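You operate a simulated robot arm through the tools that you are given. There is no shell and no other tool.

Carry out the task below with a simulated robot arm. There is one attempt and no reset: what you move stays moved.

## Task
Open the lime jar in the jar clamp.
Fine: lay the lid on the sideboard top, then release the clamp; the other jars stay shut.

Only the result counts: the job must be done as asked and must still hold three seconds after the hand-in. Knocking over, shifting, dropping, spilling or breaking anything else fails it. A push-on lid holds only when it is set on centred and level and pressed home; a screw cap is set on level and turned clockwise until tight.

## Robot
A 7-joint arm with a two-finger parallel gripper, fixed in place. Base frame: the origin is on the floor under the middle of its stand, x ahead of it, y to its left, z up. Units: m, rad, N and s.
It reaches about 1.247 m from its shoulder. Its first joint turns from -2.304 to 2.304 rad. Payload 3.91 kg.
Tool frame: the origin (TCP) lies between the finger pads and is the grasp point; the fingertips stand 0.03 m ahead of it; z points along the fingers, y is the line along which they close. Largest opening 0.11 m; finger width 0.02, thickness 0.01; the body of the gripper, 0.048 by 0.112 m, starts 0.055 m behind the TCP.
Orientation is that of the tool frame in the base frame, as a unit quaternion [x, y, z, w]. With the fingers straight down and closing along the base's y, the tool's x points along the base's -x, its y along +y and its z along -z.

## Interface
- The arm moves only by the tool step_arm. Its argument "commands" is a list of rows, each an object (a shift or turn left out is 0, a gripper value left out holds the last) with "rotation": the turn, a rotation vector about the tool's x, y, z in rad, a list of three; "translation": the shift along the tool's x, y, z in m, a list of three; "gripper": the gripper command, from -1 (shut) to 1 (fully open), values between in proportion. In form: [{"rotation": [ax, ay, az], "translation": [dx, dy, dz], "gripper": gripper}, ...]. A call has 1 to 20 rows; each row is the pose to reach, as a shift and turn from the pose commanded when the call began, along the tool's axes at that moment. A row lasts 0.2 s, in which the tool goes at most 0.05 m and 0.15 rad; a call with a longer step from one row to the next is refused whole, and so is a gripper value outside its range. A pose out of reach is approached as far as the arm can. The call stops where the force on the tool passes 40 N (or 10 N more than at its start, if that is more) or the arm is blocked; 0.2 s more then pass. The fingers move at their own pace (about 0.108 m/s each) and stop on an object; they squeeze with about 38 N. The grip force told is the motor's: it shows also when the fingers shut on nothing. Time passes only in rows, and 0.2 s behind the last, so rows that repeat a pose let the fingers close. The reply holds the time, the measured pose of the TCP, the force on the tool along the base axes, the opening and the grip force, in the units named above and with some noise, with the torque about the TCP (base axes, N m) and any sound that the robot's microphone picked up.
- Cameras (640 x 400 px; columns grow to the right, rows downward): "scene" is fixed at [0.4083, 0.5022, 1.5784]; the picture's right is [0.76, 0.65, 0.00], its down [0.64, -0.76, -0.10] and it looks along [-0.07, 0.08, -0.99] (base axes); focal length 214 px, centre (320, 200). "wrist" rides on the gripper at [0.072, 0.017, -0.103] in the tool frame; the picture's right is [-0.23, 0.97, 0.00], its down [-0.76, -0.18, -0.62] and it looks along [-0.61, -0.14, 0.78] (tool axes); focal length 222 px, centre (320, 200). There is no depth. A picture from a camera that has moved, and an enlarged one, comes with that camera's place and axes in the base frame and with its lens. The place of the scene camera against the robot may be out by one fixed shift of up to 0.018 m in any direction.
- snapshot(camera): a new picture of that camera. It takes no simulated time.
- close_up(camera, box): a new picture of the part [left, top, right, bottom] of that camera's present view, enlarged. It takes no simulated time.
- hand_in(): hands the job in; it is judged then, once.

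Nothing tells you positions but the pictures and the camera data. Unless the task says otherwise, let go and move clear before handing in.

The tools are called after "Call:" as name(argument=value, ...) on one line, values as JSON. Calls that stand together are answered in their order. step_arm: Moves the arm, as the interface text tells. Its arguments: {"type":"object","properties":{"commands":{"type":"array","items":{"type":"object","properties":{"rotation":{"type":"array","items":{"type":"number"}},"translation":{"type":"array","items":{"type":"number"}},"gripper":{"type":"number"}}}}},"required":["commands"]} The other tools are called the same way: snapshot (camera) takes a picture; close_up (camera, box) takes an enlarged picture of a part of a camera's view; hand_in () hands the job in.

At the start:

```text
time_s: 0.0
tool_pos: [0.1725, 0.5959, 1.1219]
tool_rot: [0.0, 1.0, 0.0, 0.0]
contact_force: [0.0, 0.3, 0.4]
wrist_torque: [0.01, 0.0, -0.02]
width: 0.11
finger_force: 0.0
```

scene: 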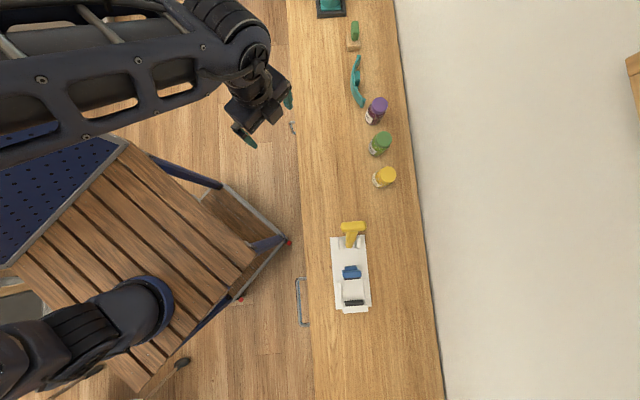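
wrist: 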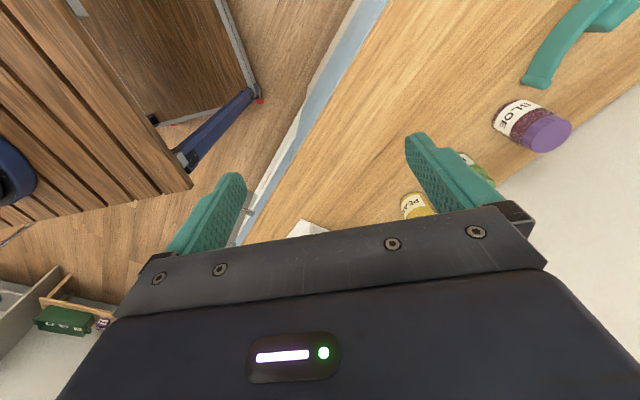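

I see a sideboard with three jars (purple, green and yellow lids) and a white fixture with a yellow handle, which is probably the jar clamp. I'll look closer before moving.

Call:
close_up(camera="scene", box=[300, 200, 430, 330])

Call:
close_up(camera="scene", box=[320, 80, 440, 200])

Call:
close_up(camera="scene", box=[300, 0, 420, 110])

Call:
close_up(camera="wrist", box=[380, 0, 640, 220])

```text
3.08 times, centred on (365, 265) of scene
camera zoom: at [0.4083, 0.5022, 1.5784], right [0.76, 0.65, 0.0], down [0.64, -0.76, -0.1], along [-0.07, 0.08, -0.99], focal length 660 px, centre (182, 0)
```

zoom: 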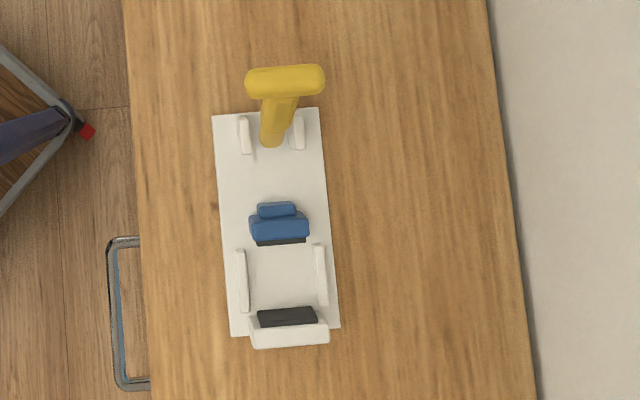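

```text
3.33 times, centred on (380, 140) of scene
camera zoom: at [0.4083, 0.5022, 1.5784], right [0.76, 0.65, 0.0], down [0.64, -0.76, -0.1], along [-0.07, 0.08, -0.99], focal length 715 px, centre (120, 400)
```

zoom: 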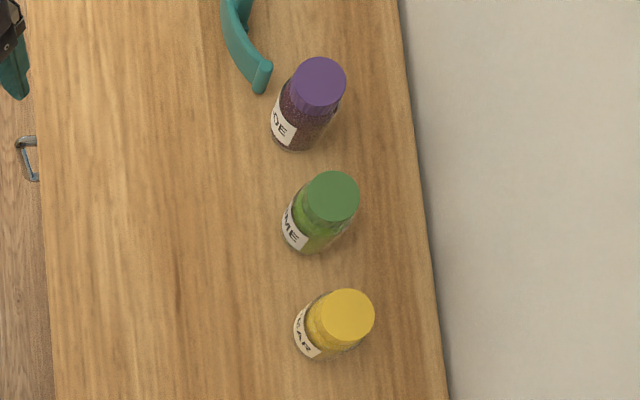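

```text
3.64 times, centred on (360, 55) of scene
camera zoom: at [0.4083, 0.5022, 1.5784], right [0.76, 0.65, 0.0], down [0.64, -0.76, -0.1], along [-0.07, 0.08, -0.99], focal length 780 px, centre (174, 727)
```

zoom: 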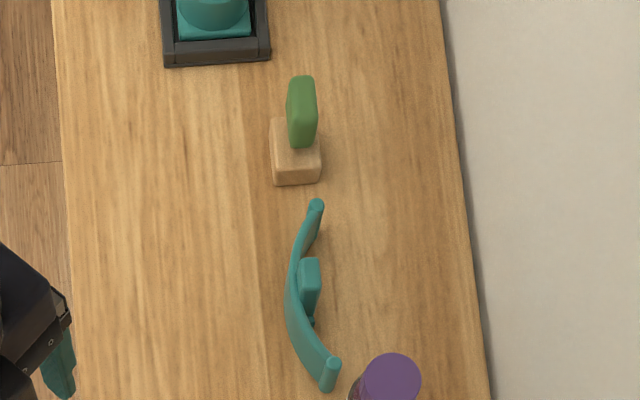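

```text
1.82 times, centred on (510, 110) of wrist
camera zoom: at [0.0982, 0.6133, 1.226], right [0.23, 0.97, 0.0], down [0.76, -0.18, 0.62], along [0.61, -0.14, -0.78], focal length 404 px, centre (-26, 364)
```

zoom: 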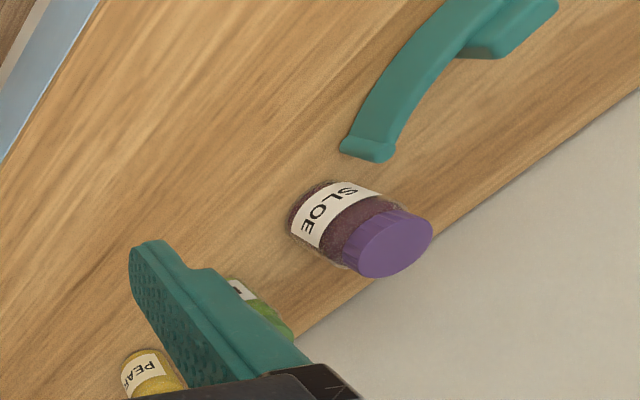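

The green lid carries the LIME label and is the middle jar of the row. The clamp sits near (0.60, 0.43) with a yellow lever at one end. I'll move the wrist camera for a better view of the clamp.

Call:
step_arm(commands=[{"translation": [-0.012, -0.045, 0], "gripper": 1}, {"translation": [-0.025, -0.09, 0]}, {"translation": [-0.038, -0.135, 0]}, {"translation": [-0.05, -0.18, 0]}])

Call:
snapshot(camera="wrist")

Call:
snapshot(camera="scene")

```text
time_s: 1.0
tool_pos: [0.2222, 0.4152, 1.1229]
tool_rot: [0.001, 1.0, 0.0, 0.0]
contact_force: [-0.7, 0.4, -0.4]
wrist_torque: [-0.08, -0.01, -0.02]
width: 0.11
finger_force: 0.0
```

```text
taken
camera wrist: at [0.1483, 0.4333, 1.2267], right [0.23, 0.97, 0.0], down [0.76, -0.18, 0.62], along [0.61, -0.14, -0.78], focal length 222 px, centre (320, 200)
```

wrist: 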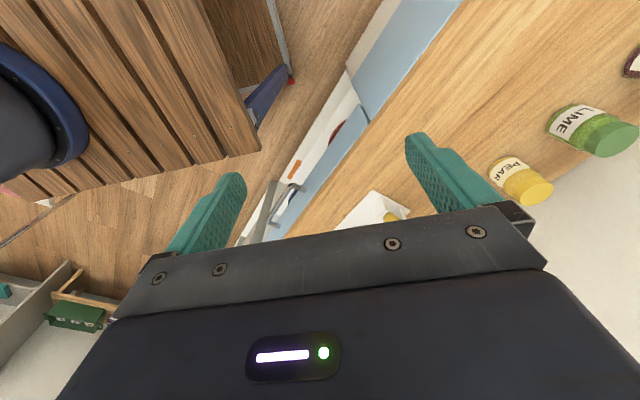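

```text
taken
```

scene: 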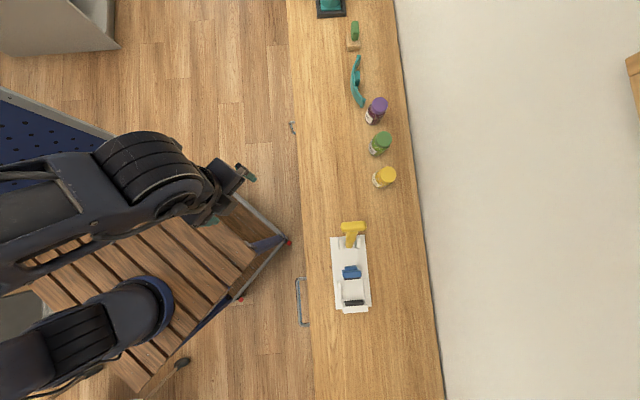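

The wrist view is upside down in this pose, and the gripper hides the clamp. I'll yaw 45° so the camera faces the sideboard squarely from the robot's side, then tilt it to see the clamp from an angle.

Call:
step_arm(commands=[{"translation": [-0.0405, -0.0175, 0.0117], "rotation": [0, 0, -0.131]}, {"translation": [-0.081, -0.035, 0.0233], "rotation": [0, 0, -0.262]}, {"translation": [-0.1215, -0.0525, 0.035], "rotation": [0, 0, -0.393]}, {"translation": [-0.162, -0.07, 0.0467], "rotation": [0, 0, -0.524]}, {"translation": [-0.2025, -0.0875, 0.0583], "rotation": [0, 0, -0.654]}, {"translation": [-0.243, -0.105, 0.07], "rotation": [0, 0, -0.785]}])

Call:
step_arm(commands=[{"rotation": [0, -0.13, 0]}, {"rotation": [0, -0.26, 0]}, {"rotation": [0, -0.39, 0]}, {"rotation": [0, -0.52, 0]}])

Call:
snapshot(camera="wrist")

Call:
snapshot(camera="scene")

```text
time_s: 2.4
tool_pos: [0.4649, 0.3119, 1.0507]
tool_rot: [-0.384, 0.924, 0.0, 0.0]
contact_force: [-1.0, 1.1, -0.2]
wrist_torque: [-0.01, -0.05, 0.03]
width: 0.1101
finger_force: 0.2
```

```text
time_s: 3.4
tool_pos: [0.4647, 0.3111, 1.0532]
tool_rot: [-0.369, 0.893, 0.097, 0.238]
contact_force: [1.0, 0.2, -0.1]
wrist_torque: [-0.03, -0.01, 0.0]
width: 0.1102
finger_force: 0.0
```

```text
taken
camera wrist: at [0.371, 0.2428, 1.1064], right [-0.55, 0.83, 0.11], down [0.37, 0.12, 0.92], along [0.75, 0.55, -0.38], focal length 222 px, centre (320, 200)
```

wrist: 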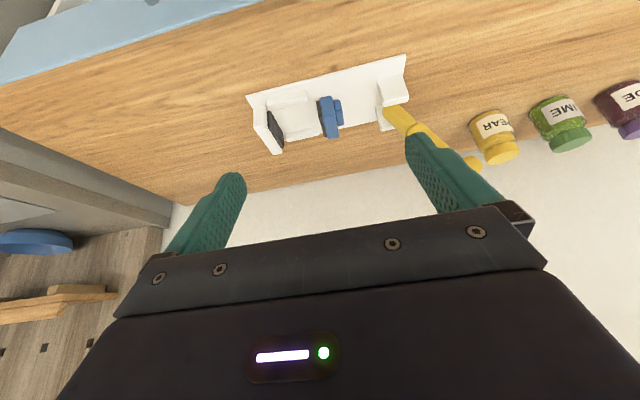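

```text
taken
```

scene: 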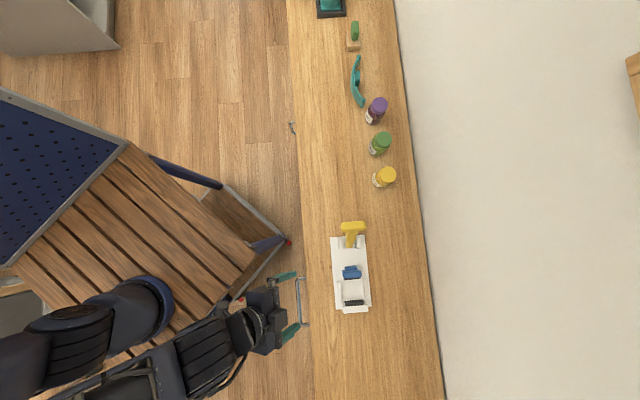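

Call:
close_up(camera="wrist", box=[230, 40, 440, 170])

Call:
close_up(camera="wrist", box=[440, 60, 640, 180])

```text
3.05 times, centred on (335, 105) of wrist
camera zoom: at [0.371, 0.2428, 1.1064], right [-0.55, 0.83, 0.11], down [0.37, 0.12, 0.92], along [0.75, 0.55, -0.38], focal length 677 px, centre (274, 490)
```

zoom: 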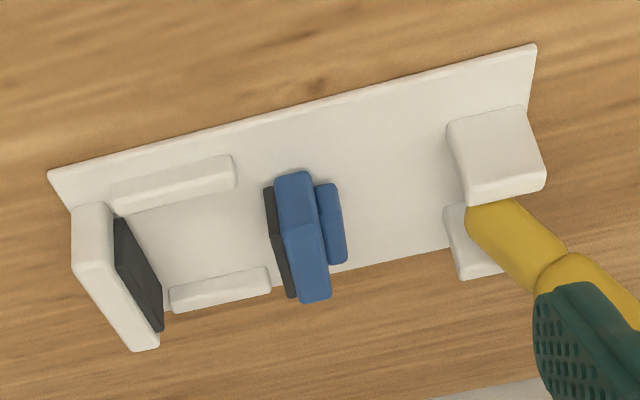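

```text
3.20 times, centred on (540, 120) of wrist
camera zoom: at [0.371, 0.2428, 1.1064], right [-0.55, 0.83, 0.11], down [0.37, 0.12, 0.92], along [0.75, 0.55, -0.38], focal length 711 px, centre (-384, 456)
```

zoom: 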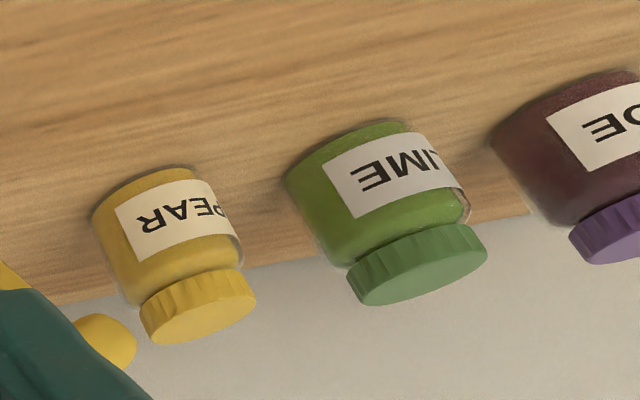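

The clamp's fixed jaw (dark pad) is at its +x/−y end. A blue moving jaw and a yellow lever, leaning outward, are at the other end. I'll slide the camera along the sideboard to see the lever and jars unobstructed.

Call:
step_arm(commands=[{"translation": [0, 0.045, 0]}, {"translation": [0, 0.09, 0]}, {"translation": [0, 0.135, 0]}])

Call:
snapshot(camera="wrist")

Call:
close_up(camera="wrist", box=[150, 0, 400, 200])

Call:
close_up(camera="wrist", box=[330, 0, 580, 180])

```text
time_s: 4.2
tool_pos: [0.3689, 0.4062, 1.0529]
tool_rot: [-0.369, 0.893, 0.098, 0.238]
contact_force: [0.3, -0.5, -0.3]
wrist_torque: [0.02, 0.0, 0.01]
width: 0.1099
finger_force: 0.0
```

```text
taken
camera wrist: at [0.2744, 0.3377, 1.1063], right [-0.55, 0.83, 0.11], down [0.37, 0.12, 0.92], along [0.75, 0.55, -0.38], focal length 222 px, centre (320, 200)
```

wrist: 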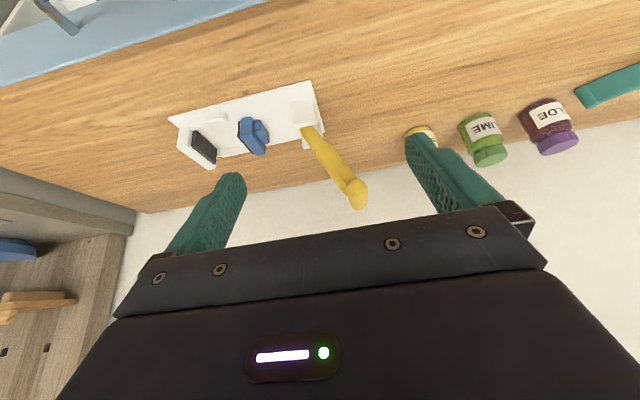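

```text
2.00 times, centred on (275, 100) of wrist
camera zoom: at [0.2744, 0.3377, 1.1063], right [-0.55, 0.83, 0.11], down [0.37, 0.12, 0.92], along [0.75, 0.55, -0.38], focal length 444 px, centre (410, 400)
```

zoom: 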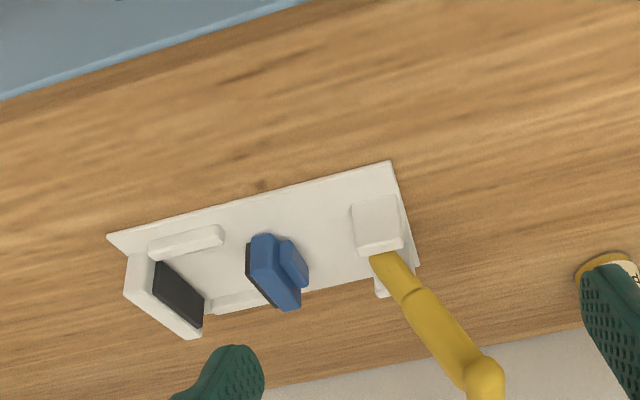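

```text
2.22 times, centred on (455, 90) of wrist
camera zoom: at [0.2744, 0.3377, 1.1063], right [-0.55, 0.83, 0.11], down [0.37, 0.12, 0.92], along [0.75, 0.55, -0.38], focal length 494 px, centre (20, 444)
```

zoom: 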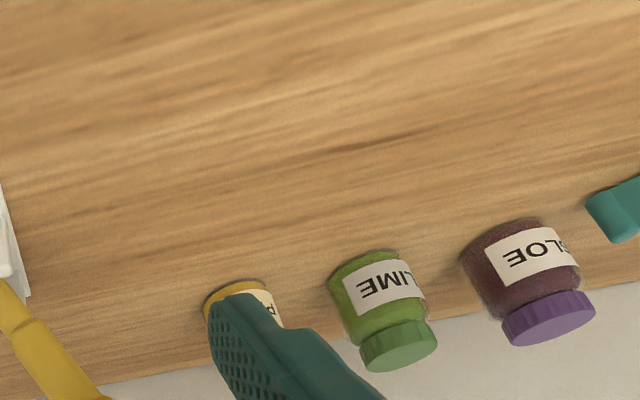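

The lime jar's lid top works out at about (0.383, 0.832, 0.908), and the clamp plate top at z≈0.824. The lever's T-bar is high, about z 0.99, leaning away from the blue jaw. I'll go back to vertical, raise the tool and move over the lime jar.

Call:
step_arm(commands=[{"translation": [-0.009, 0, -0.015], "rotation": [0, 0.13, 0]}, {"translation": [-0.018, 0, -0.03], "rotation": [0, 0.26, 0]}, {"translation": [-0.027, 0, -0.046], "rotation": [0, 0.39, 0]}, {"translation": [-0.035, 0, -0.061], "rotation": [0, 0.52, 0]}])

Call:
step_arm(commands=[{"translation": [-0.0346, 0.0324, 0], "gripper": 0.6}, {"translation": [-0.0691, 0.0647, 0]}, {"translation": [-0.1037, 0.0971, 0]}, {"translation": [-0.1382, 0.1295, 0]}, {"translation": [-0.1728, 0.1618, 0]}, {"translation": [-0.2073, 0.1942, 0]}, {"translation": [-0.2419, 0.2266, 0]}, {"translation": [-0.2764, 0.2589, 0]}, {"translation": [-0.311, 0.2913, 0]}])

Call:
snapshot(camera="wrist")

Call:
snapshot(camera="scene")

```text
time_s: 5.2
tool_pos: [0.3694, 0.4072, 1.1229]
tool_rot: [-0.382, 0.924, 0.0, 0.0]
contact_force: [0.1, 0.6, -0.1]
wrist_torque: [0.01, -0.03, 0.01]
width: 0.1101
finger_force: 0.2
```

```text
time_s: 7.2
tool_pos: [0.3853, 0.8316, 1.1234]
tool_rot: [-0.382, 0.924, 0.002, 0.001]
contact_force: [0.0, -1.6, 1.2]
wrist_torque: [0.08, 0.08, 0.0]
width: 0.0879
finger_force: 0.2
```

```text
taken
camera wrist: at [0.3197, 0.7931, 1.2283], right [-0.53, 0.85, 0.0], down [0.66, 0.41, 0.62], along [0.53, 0.33, -0.78], focal length 222 px, centre (320, 200)
```

wrist: 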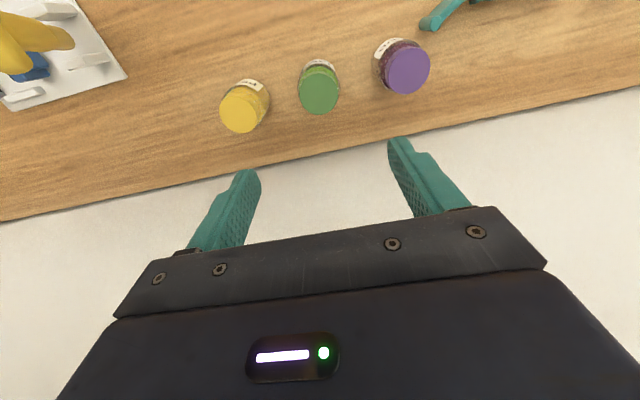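

```text
taken
```

scene: 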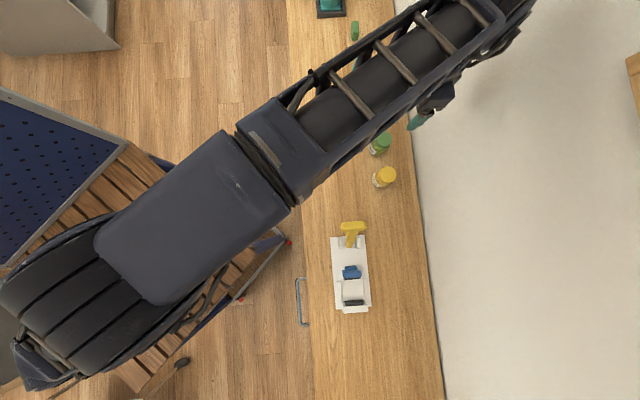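

The lime lid sits directly below the gripper, between yellow (PEAR) and purple (SLOE). I'll zoom in to get its exact centre.

Call:
close_up(camera="wrist", box=[220, 30, 440, 150])

Call:
close_up(camera="wrist", box=[0, 0, 150, 110])

```text
2.91 times, centred on (330, 90) of wrist
camera zoom: at [0.3197, 0.7931, 1.2283], right [-0.53, 0.85, 0.0], down [0.66, 0.41, 0.62], along [0.53, 0.33, -0.78], focal length 646 px, centre (291, 520)
```

zoom: 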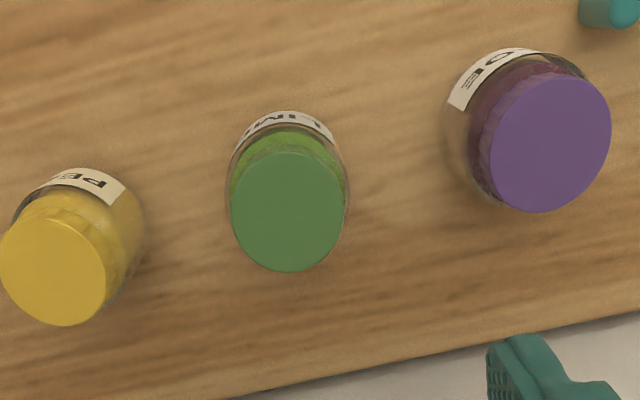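

```text
3.64 times, centred on (75, 55) of wrist
camera zoom: at [0.3197, 0.7931, 1.2283], right [-0.53, 0.85, 0.0], down [0.66, 0.41, 0.62], along [0.53, 0.33, -0.78], focal length 808 px, centre (1211, 727)
```

zoom: 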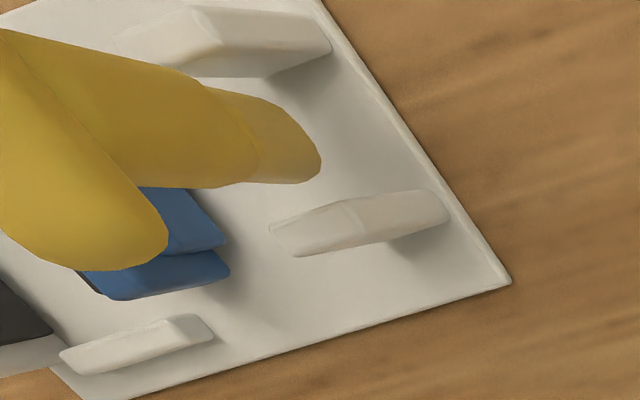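

The lid centre is at (0.385, 0.832) with a diameter of about 0.052, and the tool is aligned over it. I'll come down partway and check again.

Call:
step_arm(commands=[{"translation": [0, 0, 0.05]}, {"translation": [0, 0, 0.1]}, {"translation": [0, 0, 0.15]}])

Call:
snapshot(camera="wrist")

Call:
close_up(camera="wrist", box=[200, 60, 440, 210])

```text
time_s: 8.0
tool_pos: [0.3836, 0.8322, 0.9734]
tool_rot: [-0.383, 0.924, 0.001, 0.001]
contact_force: [-0.4, -0.2, 1.1]
wrist_torque: [0.02, -0.04, -0.03]
width: 0.088
finger_force: 0.0
```

```text
taken
camera wrist: at [0.3192, 0.7926, 1.077], right [-0.53, 0.85, 0.0], down [0.66, 0.41, 0.62], along [0.53, 0.33, -0.78], focal length 222 px, centre (320, 200)
```

wrist: 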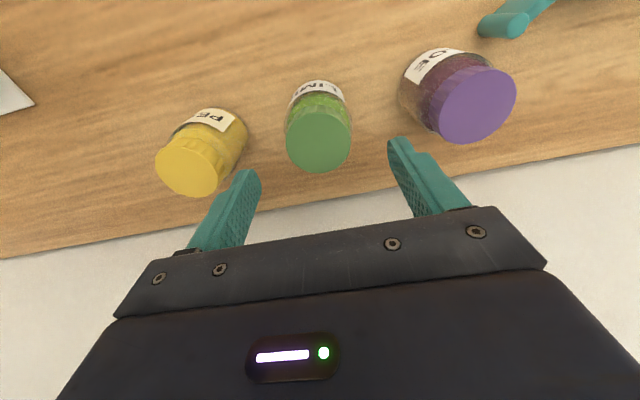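

```text
2.67 times, centred on (320, 135) of wrist
camera zoom: at [0.3192, 0.7926, 1.077], right [-0.53, 0.85, 0.0], down [0.66, 0.41, 0.62], along [0.53, 0.33, -0.78], focal length 592 px, centre (320, 373)
```

zoom: 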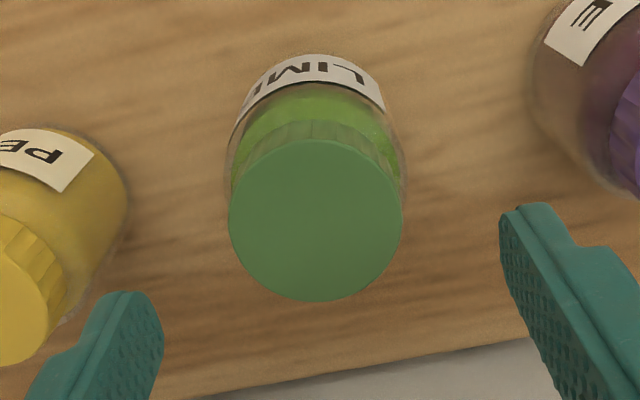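

The lime lid is centred between the fingers. I'll descend so the fingertips cover only the lid's side, then close.

Call:
step_arm(commands=[{"translation": [0, 0, 0.025], "gripper": 0.6}, {"translation": [0, 0, 0.049], "gripper": 0.6}])

Call:
close_up(camera="wrist", box=[180, 80, 460, 255])

```text
time_s: 8.6
tool_pos: [0.3847, 0.8323, 0.9225]
tool_rot: [-0.382, 0.924, 0.001, 0.0]
contact_force: [0.8, -0.6, 0.4]
wrist_torque: [-0.02, 0.01, 0.0]
width: 0.088
finger_force: 0.1
```

```text
2.29 times, centred on (320, 168) of wrist
camera zoom: at [0.3198, 0.7932, 1.0272], right [-0.53, 0.85, 0.0], down [0.66, 0.41, 0.62], along [0.53, 0.33, -0.78], focal length 508 px, centre (320, 274)
```

zoom: 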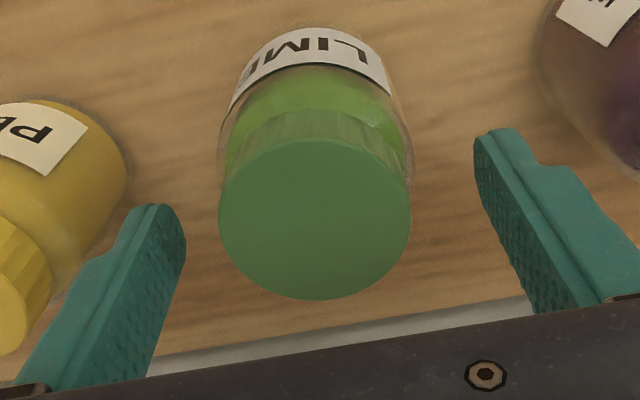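

The fingers straddle the lid, well aligned and clear of the neighbours. Closing the gripper now.

Call:
step_arm(commands=[{"gripper": -1}, {"gripper": -1}, {"gripper": -1}, {"gripper": -1}])

Call:
close_up(camera="wrist", box=[180, 80, 460, 255])

```text
time_s: 9.6
tool_pos: [0.3844, 0.8315, 0.9234]
tool_rot: [-0.383, 0.924, 0.0, 0.0]
contact_force: [0.2, -0.3, -0.3]
wrist_torque: [-0.01, -0.01, 0.01]
width: 0.0483
finger_force: 38.1
```

```text
2.29 times, centred on (320, 168) of wrist
camera zoom: at [0.3196, 0.7933, 1.0271], right [-0.53, 0.85, 0.0], down [0.66, 0.41, 0.62], along [0.53, 0.33, -0.78], focal length 508 px, centre (320, 274)
```

zoom: 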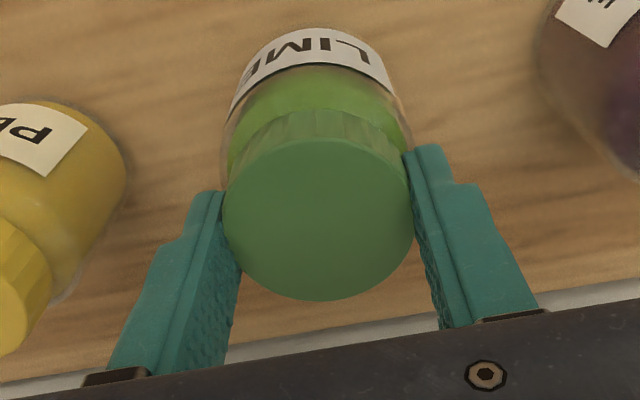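

The grip is firm at width 0.048 and 38 N. I'll lift a little and check that the jar follows.

Call:
step_arm(commands=[{"translation": [0, 0, -0.02], "gripper": -1}, {"translation": [0, 0, -0.05], "gripper": -1}])

Call:
snapshot(camera="wrist")

```text
time_s: 10.2
tool_pos: [0.3834, 0.8328, 0.9719]
tool_rot: [-0.383, 0.924, -0.001, 0.001]
contact_force: [0.1, -0.1, -4.4]
wrist_torque: [0.03, 0.0, 0.01]
width: 0.0484
finger_force: 37.8
```

```text
taken
camera wrist: at [0.3192, 0.7939, 1.0765], right [-0.53, 0.85, 0.0], down [0.66, 0.41, 0.62], along [0.53, 0.33, -0.78], focal length 222 px, centre (320, 200)
```

wrist: 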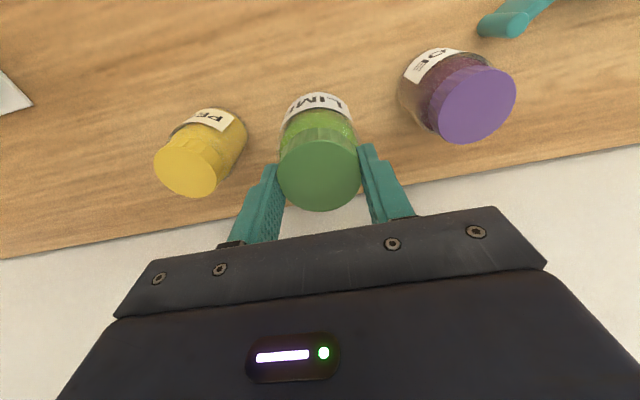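

The jar is lifted (4.4 N). I'll raise it well above the lever and carry it to a spot beyond the clamp where the camera can see the slot.

Call:
step_arm(commands=[{"translation": [0, 0, -0.05], "gripper": -1}, {"translation": [0, 0, -0.1]}, {"translation": [0, 0, -0.15]}, {"translation": [0, 0, -0.2]}])

Call:
step_arm(commands=[{"translation": [0.0063, -0.048, 0], "gripper": -1}, {"translation": [0.0126, -0.096, 0]}, {"translation": [0.0189, -0.144, 0]}, {"translation": [0.0252, -0.192, 0]}, {"translation": [0.0315, -0.24, 0]}, {"translation": [0.0378, -0.288, 0]}, {"translation": [0.0441, -0.336, 0]}, {"translation": [0.0504, -0.384, 0]}, {"translation": [0.0567, -0.432, 0]}, {"translation": [0.063, -0.48, 0]}])

Call:
snapshot(camera="wrist")

Call:
snapshot(camera="scene")

```text
time_s: 11.2
tool_pos: [0.3839, 0.8327, 1.1716]
tool_rot: [-0.382, 0.924, -0.001, 0.0]
contact_force: [0.9, 0.6, -4.5]
wrist_torque: [-0.01, 0.04, -0.01]
width: 0.0485
finger_force: 38.4
```

```text
time_s: 13.4
tool_pos: [0.6792, 0.4503, 1.1739]
tool_rot: [-0.383, 0.924, 0.0, -0.001]
contact_force: [-1.0, 1.4, -2.5]
wrist_torque: [-0.03, -0.02, -0.04]
width: 0.0486
finger_force: 38.2
```

```text
taken
camera wrist: at [0.6142, 0.41, 1.2778], right [-0.53, 0.85, 0.0], down [0.66, 0.41, 0.62], along [0.53, 0.33, -0.78], focal length 222 px, centre (320, 200)
```

wrist: 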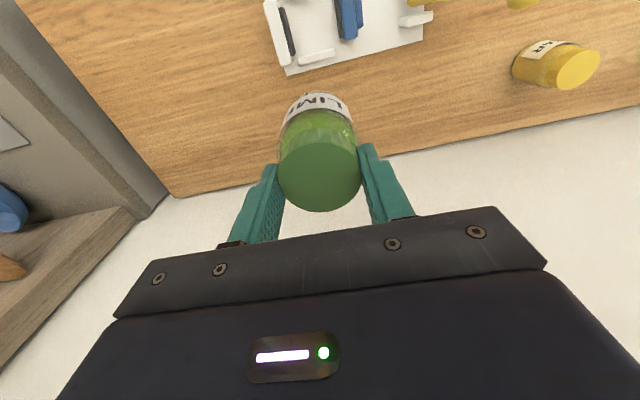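

```text
taken
```

scene: 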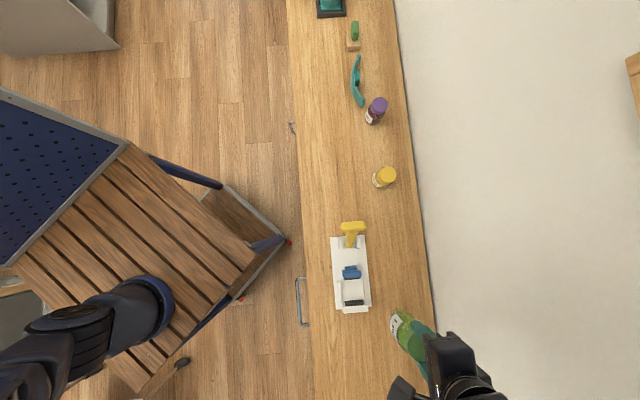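

The clamp is cut off at the top of the wrist view. I'll shift back and sideways so the jar doesn't block my view of the slot.

Call:
step_arm(commands=[{"translation": [0.027, -0.04, 0], "gripper": -1}, {"translation": [0.055, -0.08, 0]}])

Call:
snapshot(camera="wrist")

Call:
close_up(camera="wrist", box=[300, 0, 520, 140])

```text
time_s: 14.0
tool_pos: [0.6968, 0.3537, 1.1741]
tool_rot: [-0.382, 0.924, 0.0, 0.0]
contact_force: [-0.1, 1.0, -3.9]
wrist_torque: [-0.03, 0.01, 0.03]
width: 0.0486
finger_force: 38.1
```

```text
taken
camera wrist: at [0.6317, 0.3149, 1.2773], right [-0.53, 0.85, 0.0], down [0.66, 0.41, 0.62], along [0.53, 0.33, -0.78], focal length 222 px, centre (320, 200)
```

wrist: 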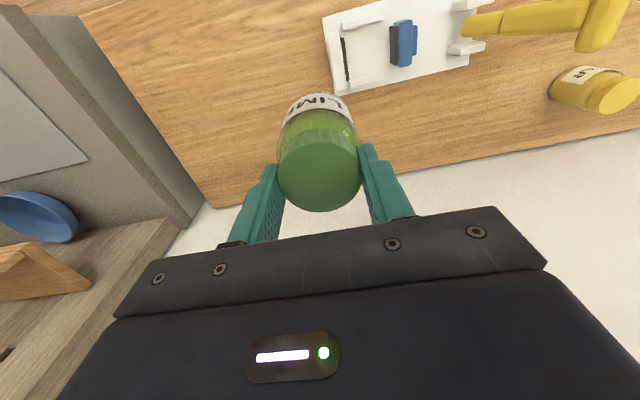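

```text
2.86 times, centred on (410, 70) of wrist
camera zoom: at [0.6317, 0.3149, 1.2773], right [-0.53, 0.85, 0.0], down [0.66, 0.41, 0.62], along [0.53, 0.33, -0.78], focal length 635 px, centre (63, 571)
```

zoom: 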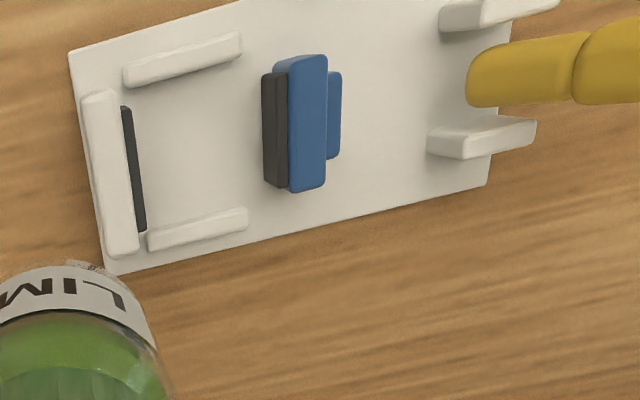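

From this view the slot between the pads is about 0.075 m wide, centred near (0.623, 0.403), and the side rails agree with that. I'll move over it and lower to just above the jaws.

Call:
step_arm(commands=[{"translation": [0.0084, 0.0437, 0], "gripper": -1}, {"translation": [0.0168, 0.0873, 0]}, {"translation": [0.0168, 0.0873, 0.045]}, {"translation": [0.0168, 0.0873, 0.09]}, {"translation": [0.0168, 0.0873, 0.135]}, {"translation": [0.0168, 0.0873, 0.175]}])

Call:
snapshot(camera="wrist")

Call:
close_up(camera="wrist", box=[200, 0, 480, 200])

Call:
snapshot(camera="scene")

```text
time_s: 15.4
tool_pos: [0.623, 0.4013, 0.9999]
tool_rot: [-0.383, 0.924, 0.0, -0.001]
contact_force: [0.1, -0.1, -1.4]
wrist_torque: [0.02, -0.02, 0.02]
width: 0.0486
finger_force: 37.7
```

```text
taken
camera wrist: at [0.5576, 0.3627, 1.1031], right [-0.53, 0.85, 0.0], down [0.66, 0.41, 0.62], along [0.53, 0.33, -0.78], focal length 222 px, centre (320, 200)
```

wrist: 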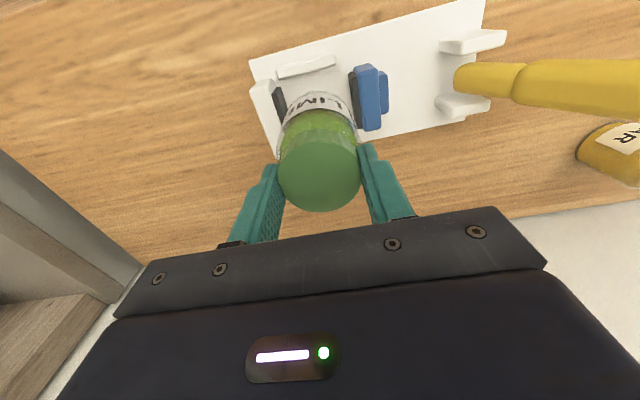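

```text
2.00 times, centred on (340, 100) of wrist
camera zoom: at [0.5576, 0.3627, 1.1031], right [-0.53, 0.85, 0.0], down [0.66, 0.41, 0.62], along [0.53, 0.33, -0.78], focal length 444 px, centre (280, 400)
```

zoom: 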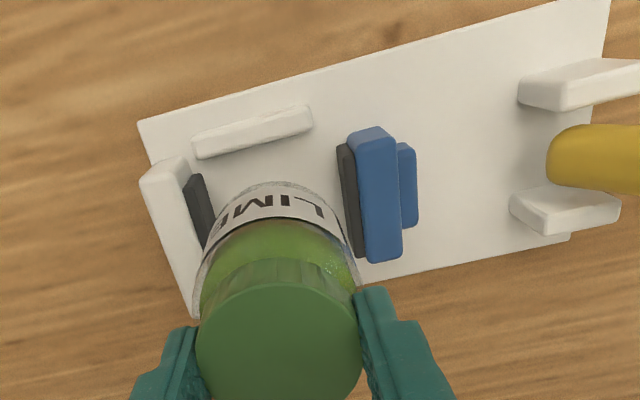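

```text
taken
```

scene: 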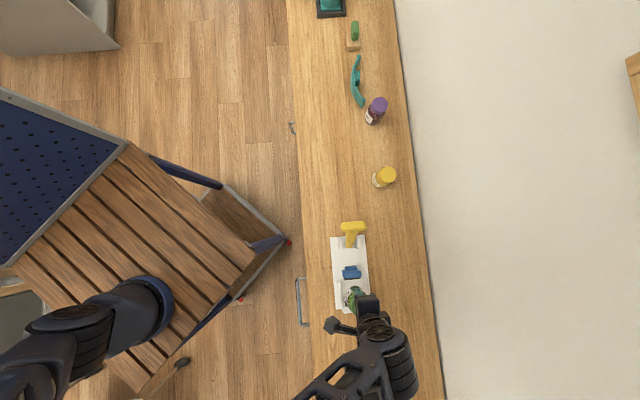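

The jar hangs just above the jaws and looks centred between them. I'll zoom in to verify the pad positions from this view before lowering.

Call:
close_up(camera="wrist", box=[240, 40, 400, 150])

Call:
close_up(camera="scene", box=[320, 220, 400, 320])

```text
3.64 times, centred on (320, 95) of wrist
camera zoom: at [0.5576, 0.3627, 1.1031], right [-0.53, 0.85, 0.0], down [0.66, 0.41, 0.62], along [0.53, 0.33, -0.78], focal length 808 px, centre (320, 582)
```

zoom: 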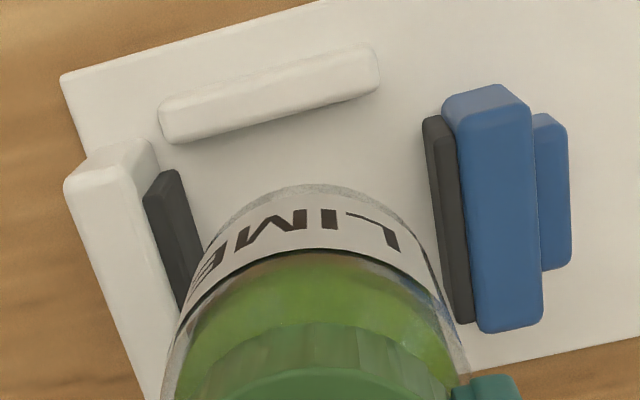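

```text
4.00 times, centred on (360, 270) of scene
camera zoom: at [0.4083, 0.5022, 1.5784], right [0.76, 0.65, 0.0], down [0.64, -0.76, -0.1], along [-0.07, 0.08, -0.99], focal length 858 px, centre (160, -80)
```

zoom: 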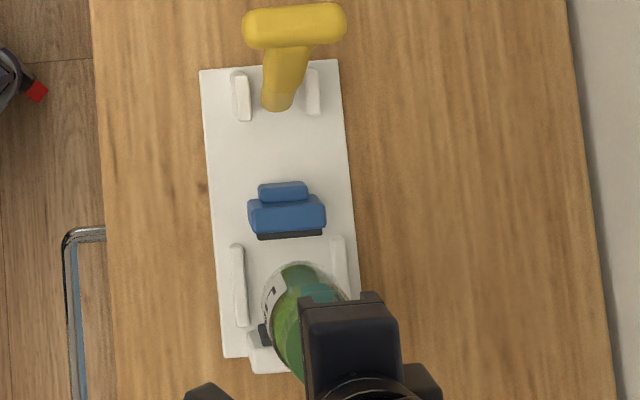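

The pads from this view put the slot centre within 2 mm of the current position. I'll lower in stages and watch the force for contact.

Call:
step_arm(commands=[{"translation": [0, 0, 0.02], "gripper": -1}, {"translation": [0, 0, 0.04]}, {"translation": [0, 0, 0.055]}, {"translation": [0, 0, 0.055]}])

Call:
close_up(camera="wrist", box=[200, 0, 480, 200])

```text
time_s: 16.4
tool_pos: [0.6226, 0.4027, 0.9442]
tool_rot: [-0.383, 0.924, -0.001, 0.0]
contact_force: [0.5, -0.3, -2.3]
wrist_torque: [-0.01, -0.01, 0.0]
width: 0.0487
finger_force: 37.7
```

```text
2.00 times, centred on (340, 100) of wrist
camera zoom: at [0.5585, 0.3639, 1.0472], right [-0.53, 0.85, 0.0], down [0.66, 0.41, 0.62], along [0.53, 0.33, -0.78], focal length 444 px, centre (280, 400)
```

zoom: 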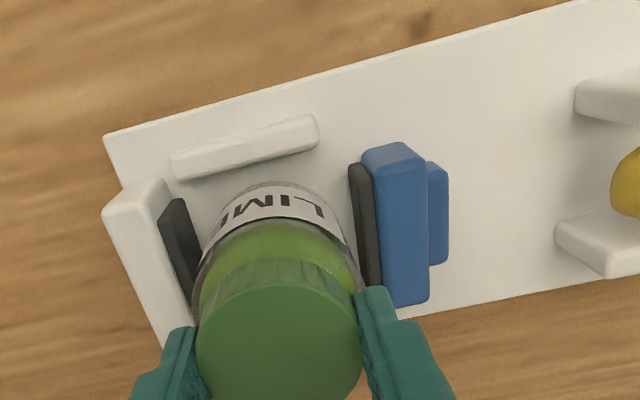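

No contact yet. I'll lower a few millimetres at a time.

Call:
step_arm(commands=[{"translation": [0, 0, 0.004], "gripper": -1}, {"translation": [0, 0, 0.008]}, {"translation": [0, 0, 0.008]}])

```text
time_s: 17.2
tool_pos: [0.6232, 0.4011, 0.9363]
tool_rot: [-0.383, 0.924, 0.0, 0.0]
contact_force: [0.1, 0.5, -3.2]
wrist_torque: [-0.01, 0.03, 0.0]
width: 0.0487
finger_force: 37.3
```

Call:
step_arm(commands=[{"translation": [0, 0, 0.002], "gripper": -1}, {"translation": [0, 0, 0.004]}, {"translation": [0, 0, 0.004]}])

Call:
step_arm(commands=[{"translation": [0, 0, 0.001], "gripper": -1}, {"translation": [0, 0, 0.002]}, {"translation": [0, 0, 0.002]}])

```text
time_s: 18.0
tool_pos: [0.6235, 0.4017, 0.9312]
tool_rot: [-0.382, 0.924, -0.001, 0.0]
contact_force: [-0.6, 0.8, -3.6]
wrist_torque: [0.03, 0.03, 0.01]
width: 0.0484
finger_force: 38.5
```

```text
time_s: 18.8
tool_pos: [0.621, 0.4027, 0.9298]
tool_rot: [-0.382, 0.924, 0.0, 0.0]
contact_force: [0.0, -0.5, -2.2]
wrist_torque: [0.04, 0.01, -0.02]
width: 0.0484
finger_force: 37.7
```

Still hanging (about −2 to −4 N). I'll continue down in 1–2 mm steps until the reading changes sign.

Call:
step_arm(commands=[{"translation": [0, 0, 0.001], "gripper": -1}, {"translation": [0, 0, 0.002]}, {"translation": [0, 0, 0.002]}])

Call:
close_up(camera="wrist", box=[200, 0, 480, 200])

```text
time_s: 19.6
tool_pos: [0.6226, 0.4023, 0.9295]
tool_rot: [-0.381, 0.924, 0.0, 0.0]
contact_force: [2.0, -6.6, 24.7]
wrist_torque: [0.02, 0.22, 0.04]
width: 0.0487
finger_force: 38.1
```

```text
2.00 times, centred on (340, 100) of wrist
camera zoom: at [0.5583, 0.3635, 1.0325], right [-0.53, 0.85, 0.0], down [0.66, 0.41, 0.62], along [0.53, 0.33, -0.78], focal length 444 px, centre (280, 400)
```

zoom: 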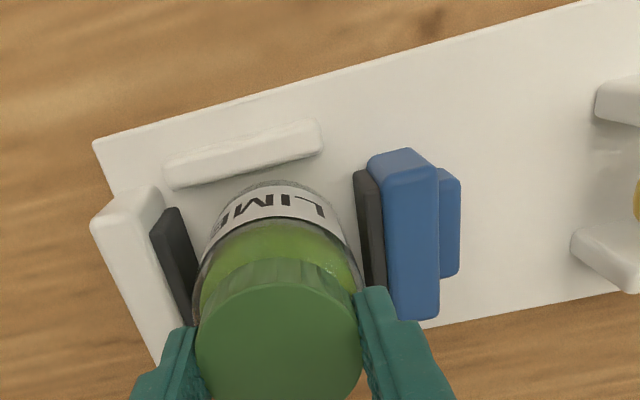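

Contact registered at 24.7 N, so the jar is standing on the clamp plate. I'll ease off 1 mm, open and retreat upward.

Call:
step_arm(commands=[{"translation": [0, 0, -0.0012], "gripper": -1}, {"translation": [0, 0, -0.0012], "gripper": -1}])

Call:
step_arm(commands=[{"gripper": 0.3}, {"gripper": 0.3}, {"gripper": 0.3}])

Call:
close_up(camera="wrist", box=[200, 0, 480, 200])

```text
time_s: 20.2
tool_pos: [0.623, 0.4034, 0.9286]
tool_rot: [-0.382, 0.924, 0.0, -0.001]
contact_force: [5.9, -0.9, 12.7]
wrist_torque: [0.2, -0.23, -0.07]
width: 0.0484
finger_force: 38.0
```

```text
time_s: 21.0
tool_pos: [0.6224, 0.4021, 0.9283]
tool_rot: [-0.382, 0.924, -0.001, 0.0]
contact_force: [0.3, 0.1, -0.2]
wrist_torque: [0.02, -0.03, 0.0]
width: 0.0714
finger_force: 0.0
```

```text
2.00 times, centred on (340, 100) of wrist
camera zoom: at [0.5577, 0.3638, 1.0325], right [-0.53, 0.85, 0.0], down [0.66, 0.41, 0.62], along [0.53, 0.33, -0.78], focal length 444 px, centre (280, 400)
```

zoom: 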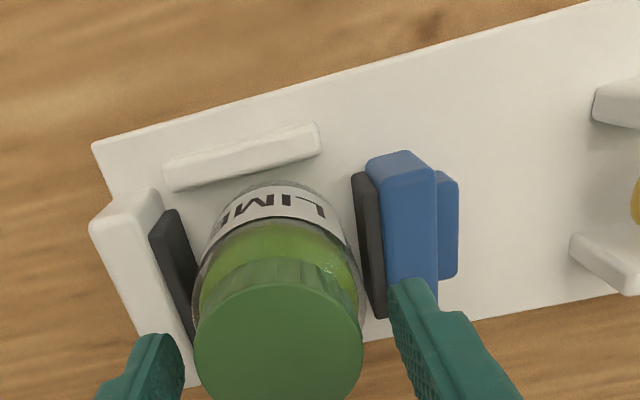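

The jar is released and standing upright in the slot. I'll rise clear and go look at the lever from above.

Call:
step_arm(commands=[{"translation": [0, 0, -0.03], "gripper": 0.3}, {"translation": [0, 0, -0.075]}, {"translation": [0, 0, -0.125]}, {"translation": [0, 0, -0.175]}, {"translation": [0, 0, -0.222]}, {"translation": [-0.007, 0.042, -0.222]}, {"translation": [-0.014, 0.084, -0.222]}, {"translation": [-0.021, 0.126, -0.222]}, {"translation": [-0.028, 0.168, -0.222]}, {"translation": [-0.035, 0.209, -0.222]}])

Call:
snapshot(camera="wrist")

Call:
snapshot(camera="scene")

```text
time_s: 23.2
tool_pos: [0.5004, 0.5747, 1.1504]
tool_rot: [-0.382, 0.924, 0.0, 0.001]
contact_force: [1.0, -0.9, 0.7]
wrist_torque: [0.03, 0.08, 0.02]
width: 0.0715
finger_force: 0.2
```

```text
taken
camera wrist: at [0.436, 0.536, 1.2546], right [-0.53, 0.85, 0.0], down [0.67, 0.41, 0.62], along [0.53, 0.33, -0.78], focal length 222 px, centre (320, 200)
```

wrist: 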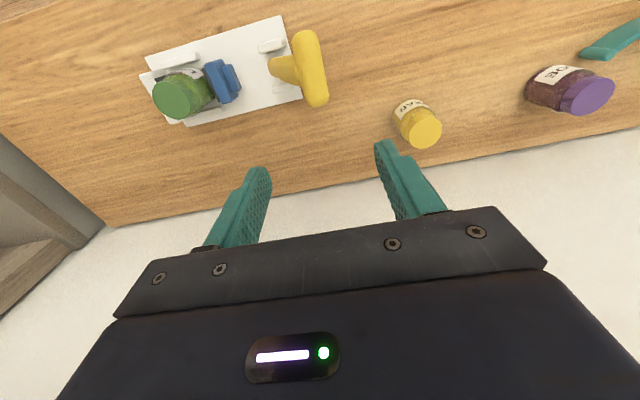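

```text
taken
```

scene: 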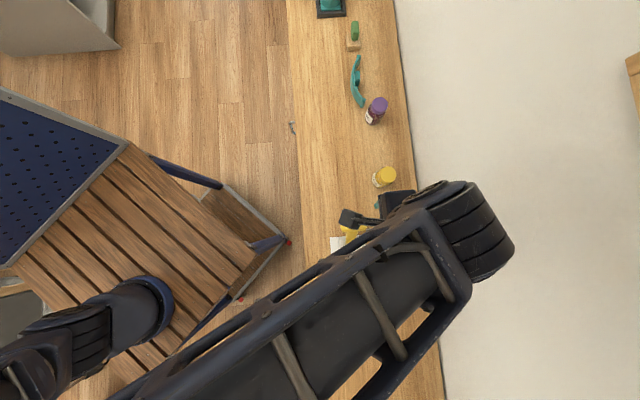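

Call:
close_up(camera="wrist", box=[120, 0, 360, 150])

```text
2.67 times, centred on (240, 75) of wrist
camera zoom: at [0.436, 0.536, 1.2546], right [-0.53, 0.85, 0.0], down [0.67, 0.41, 0.62], along [0.53, 0.33, -0.78], focal length 592 px, centre (533, 533)
```

zoom: 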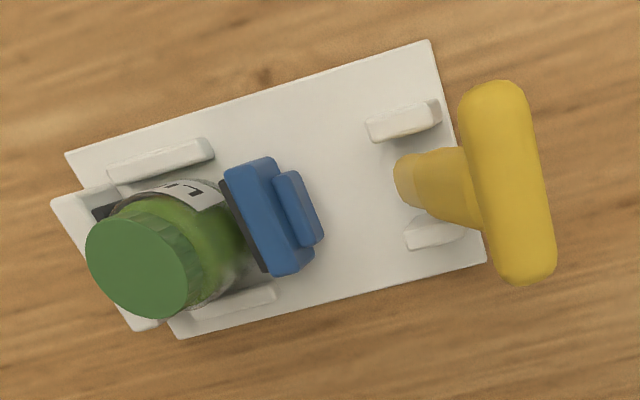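

The T-bar's centre is about (0.473, 0.549, 0.993) and the lever pivots near u≈0.007, leaning about 21° away from the jaw. I'll straddle the bar with open fingers so I can push it either way.

Call:
step_arm(commands=[{"translation": [0.0373, 0, 0], "gripper": 0.3}, {"translation": [0.0373, 0, 0.045]}, {"translation": [0.0373, 0, 0.09]}, {"translation": [0.0373, 0, 0.12]}])

Call:
snapshot(camera="wrist")

```text
time_s: 24.2
tool_pos: [0.474, 0.5478, 1.0302]
tool_rot: [-0.383, 0.924, 0.0, -0.001]
contact_force: [-1.4, 0.0, 0.8]
wrist_torque: [0.01, 0.0, 0.01]
width: 0.0715
finger_force: 0.0
```

```text
taken
camera wrist: at [0.4092, 0.5098, 1.1343], right [-0.53, 0.85, 0.0], down [0.66, 0.41, 0.62], along [0.53, 0.33, -0.78], focal length 222 px, centre (320, 200)
```

wrist: 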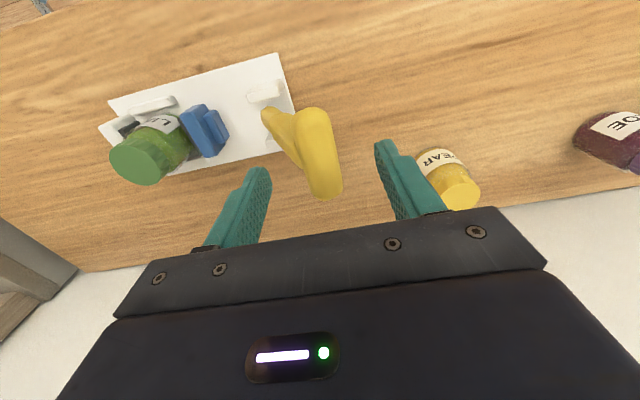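

The bar is centred between the fingers. I'll descend to straddle it, then start pushing toward the jaw.

Call:
step_arm(commands=[{"translation": [0, 0, 0.018], "gripper": 0.3}, {"translation": [0, 0, 0.036]}])

Call:
snapshot(camera="wrist")

```text
time_s: 24.8
tool_pos: [0.4737, 0.5483, 0.9946]
tool_rot: [-0.383, 0.924, 0.0, 0.0]
contact_force: [0.7, -0.2, 0.6]
wrist_torque: [0.01, 0.01, 0.02]
width: 0.0714
finger_force: 0.0
```

```text
taken
camera wrist: at [0.4086, 0.5099, 1.0985], right [-0.53, 0.85, 0.0], down [0.66, 0.41, 0.62], along [0.53, 0.33, -0.78], focal length 222 px, centre (320, 200)
```

wrist: 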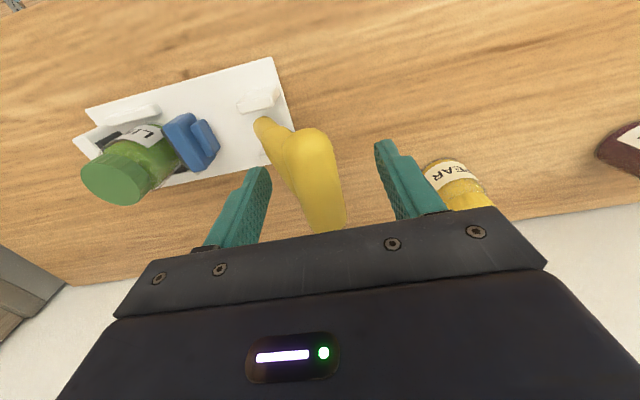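

The fingers straddle the bar with no contact. I'll push toward the jar (+e1) in small steps.

Call:
step_arm(commands=[{"translation": [0, -0.01, 0], "gripper": 0.3}, {"translation": [0, -0.02, 0]}, {"translation": [0, -0.03, 0]}, {"translation": [0, -0.04, 0]}, {"translation": [0, -0.05, 0]}])

Call:
snapshot(camera="wrist")

```text
time_s: 25.8
tool_pos: [0.4949, 0.5277, 0.994]
tool_rot: [-0.386, 0.922, 0.004, 0.001]
contact_force: [-17.2, 24.6, -8.2]
wrist_torque: [0.06, -0.5, -0.6]
width: 0.0864
finger_force: 15.2
stopped in row 5: the force on the tool passed its limit at 44 N (the readings are from after the stop); the commanded pose is now the measured one
```

```text
taken
camera wrist: at [0.4305, 0.4879, 1.099], right [-0.53, 0.85, 0.01], down [0.66, 0.41, 0.62], along [0.52, 0.34, -0.78], focal length 222 px, centre (320, 200)
```

wrist: 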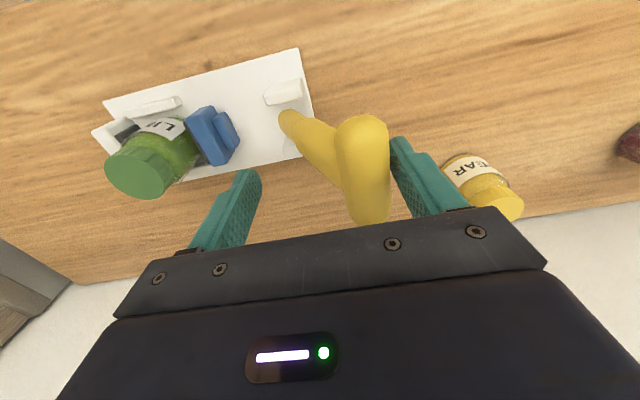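

The lever resisted 44 N toward the jar, so that direction is a hard stop. The closing throw must be the other way, outward and down. I'll back off and push it gently outward with the opposite finger.

Call:
step_arm(commands=[{"translation": [0, 0.02, 0], "gripper": 0.3}, {"translation": [0, 0.04, 0]}, {"translation": [0, 0.052, 0]}, {"translation": [0, 0.058, 0]}, {"translation": [0, 0.064, 0]}])

Call:
snapshot(camera="wrist")

```text
time_s: 27.0
tool_pos: [0.4521, 0.5698, 0.996]
tool_rot: [-0.384, 0.923, 0.002, -0.001]
contact_force: [0.4, -0.5, 0.6]
wrist_torque: [-0.04, 0.0, -0.01]
width: 0.0715
finger_force: 0.1
```

```text
taken
camera wrist: at [0.3879, 0.5305, 1.0995], right [-0.53, 0.85, 0.01], down [0.66, 0.41, 0.62], along [0.53, 0.34, -0.78], focal length 222 px, centre (320, 200)
```

wrist: 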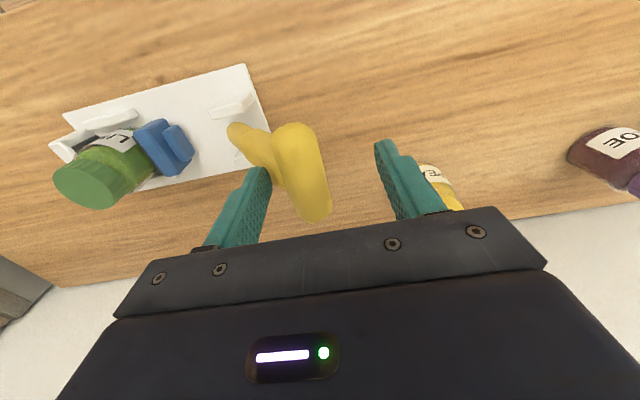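

Not in contact yet. I'll keep pushing outward.

Call:
step_arm(commands=[{"translation": [0, 0.008, 0], "gripper": 0.3}, {"translation": [0, 0.014, 0]}, {"translation": [0, 0.02, 0.001]}, {"translation": [0, 0.026, 0.003]}, {"translation": [0, 0.032, 0.005]}])

Call:
snapshot(camera="wrist")

```text
time_s: 28.2
tool_pos: [0.4294, 0.5928, 0.991]
tool_rot: [-0.384, 0.923, 0.002, 0.001]
contact_force: [0.0, 0.4, -0.2]
wrist_torque: [-0.02, 0.0, -0.04]
width: 0.0715
finger_force: 0.1
```

```text
taken
camera wrist: at [0.3649, 0.5528, 1.0944], right [-0.53, 0.85, 0.01], down [0.66, 0.41, 0.62], along [0.53, 0.33, -0.78], focal length 222 px, centre (320, 200)
```

wrist: 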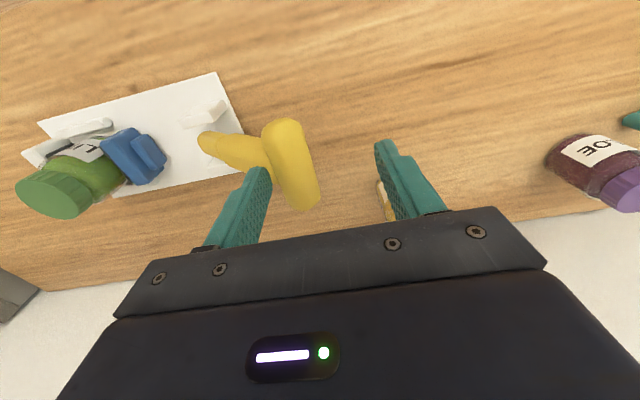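

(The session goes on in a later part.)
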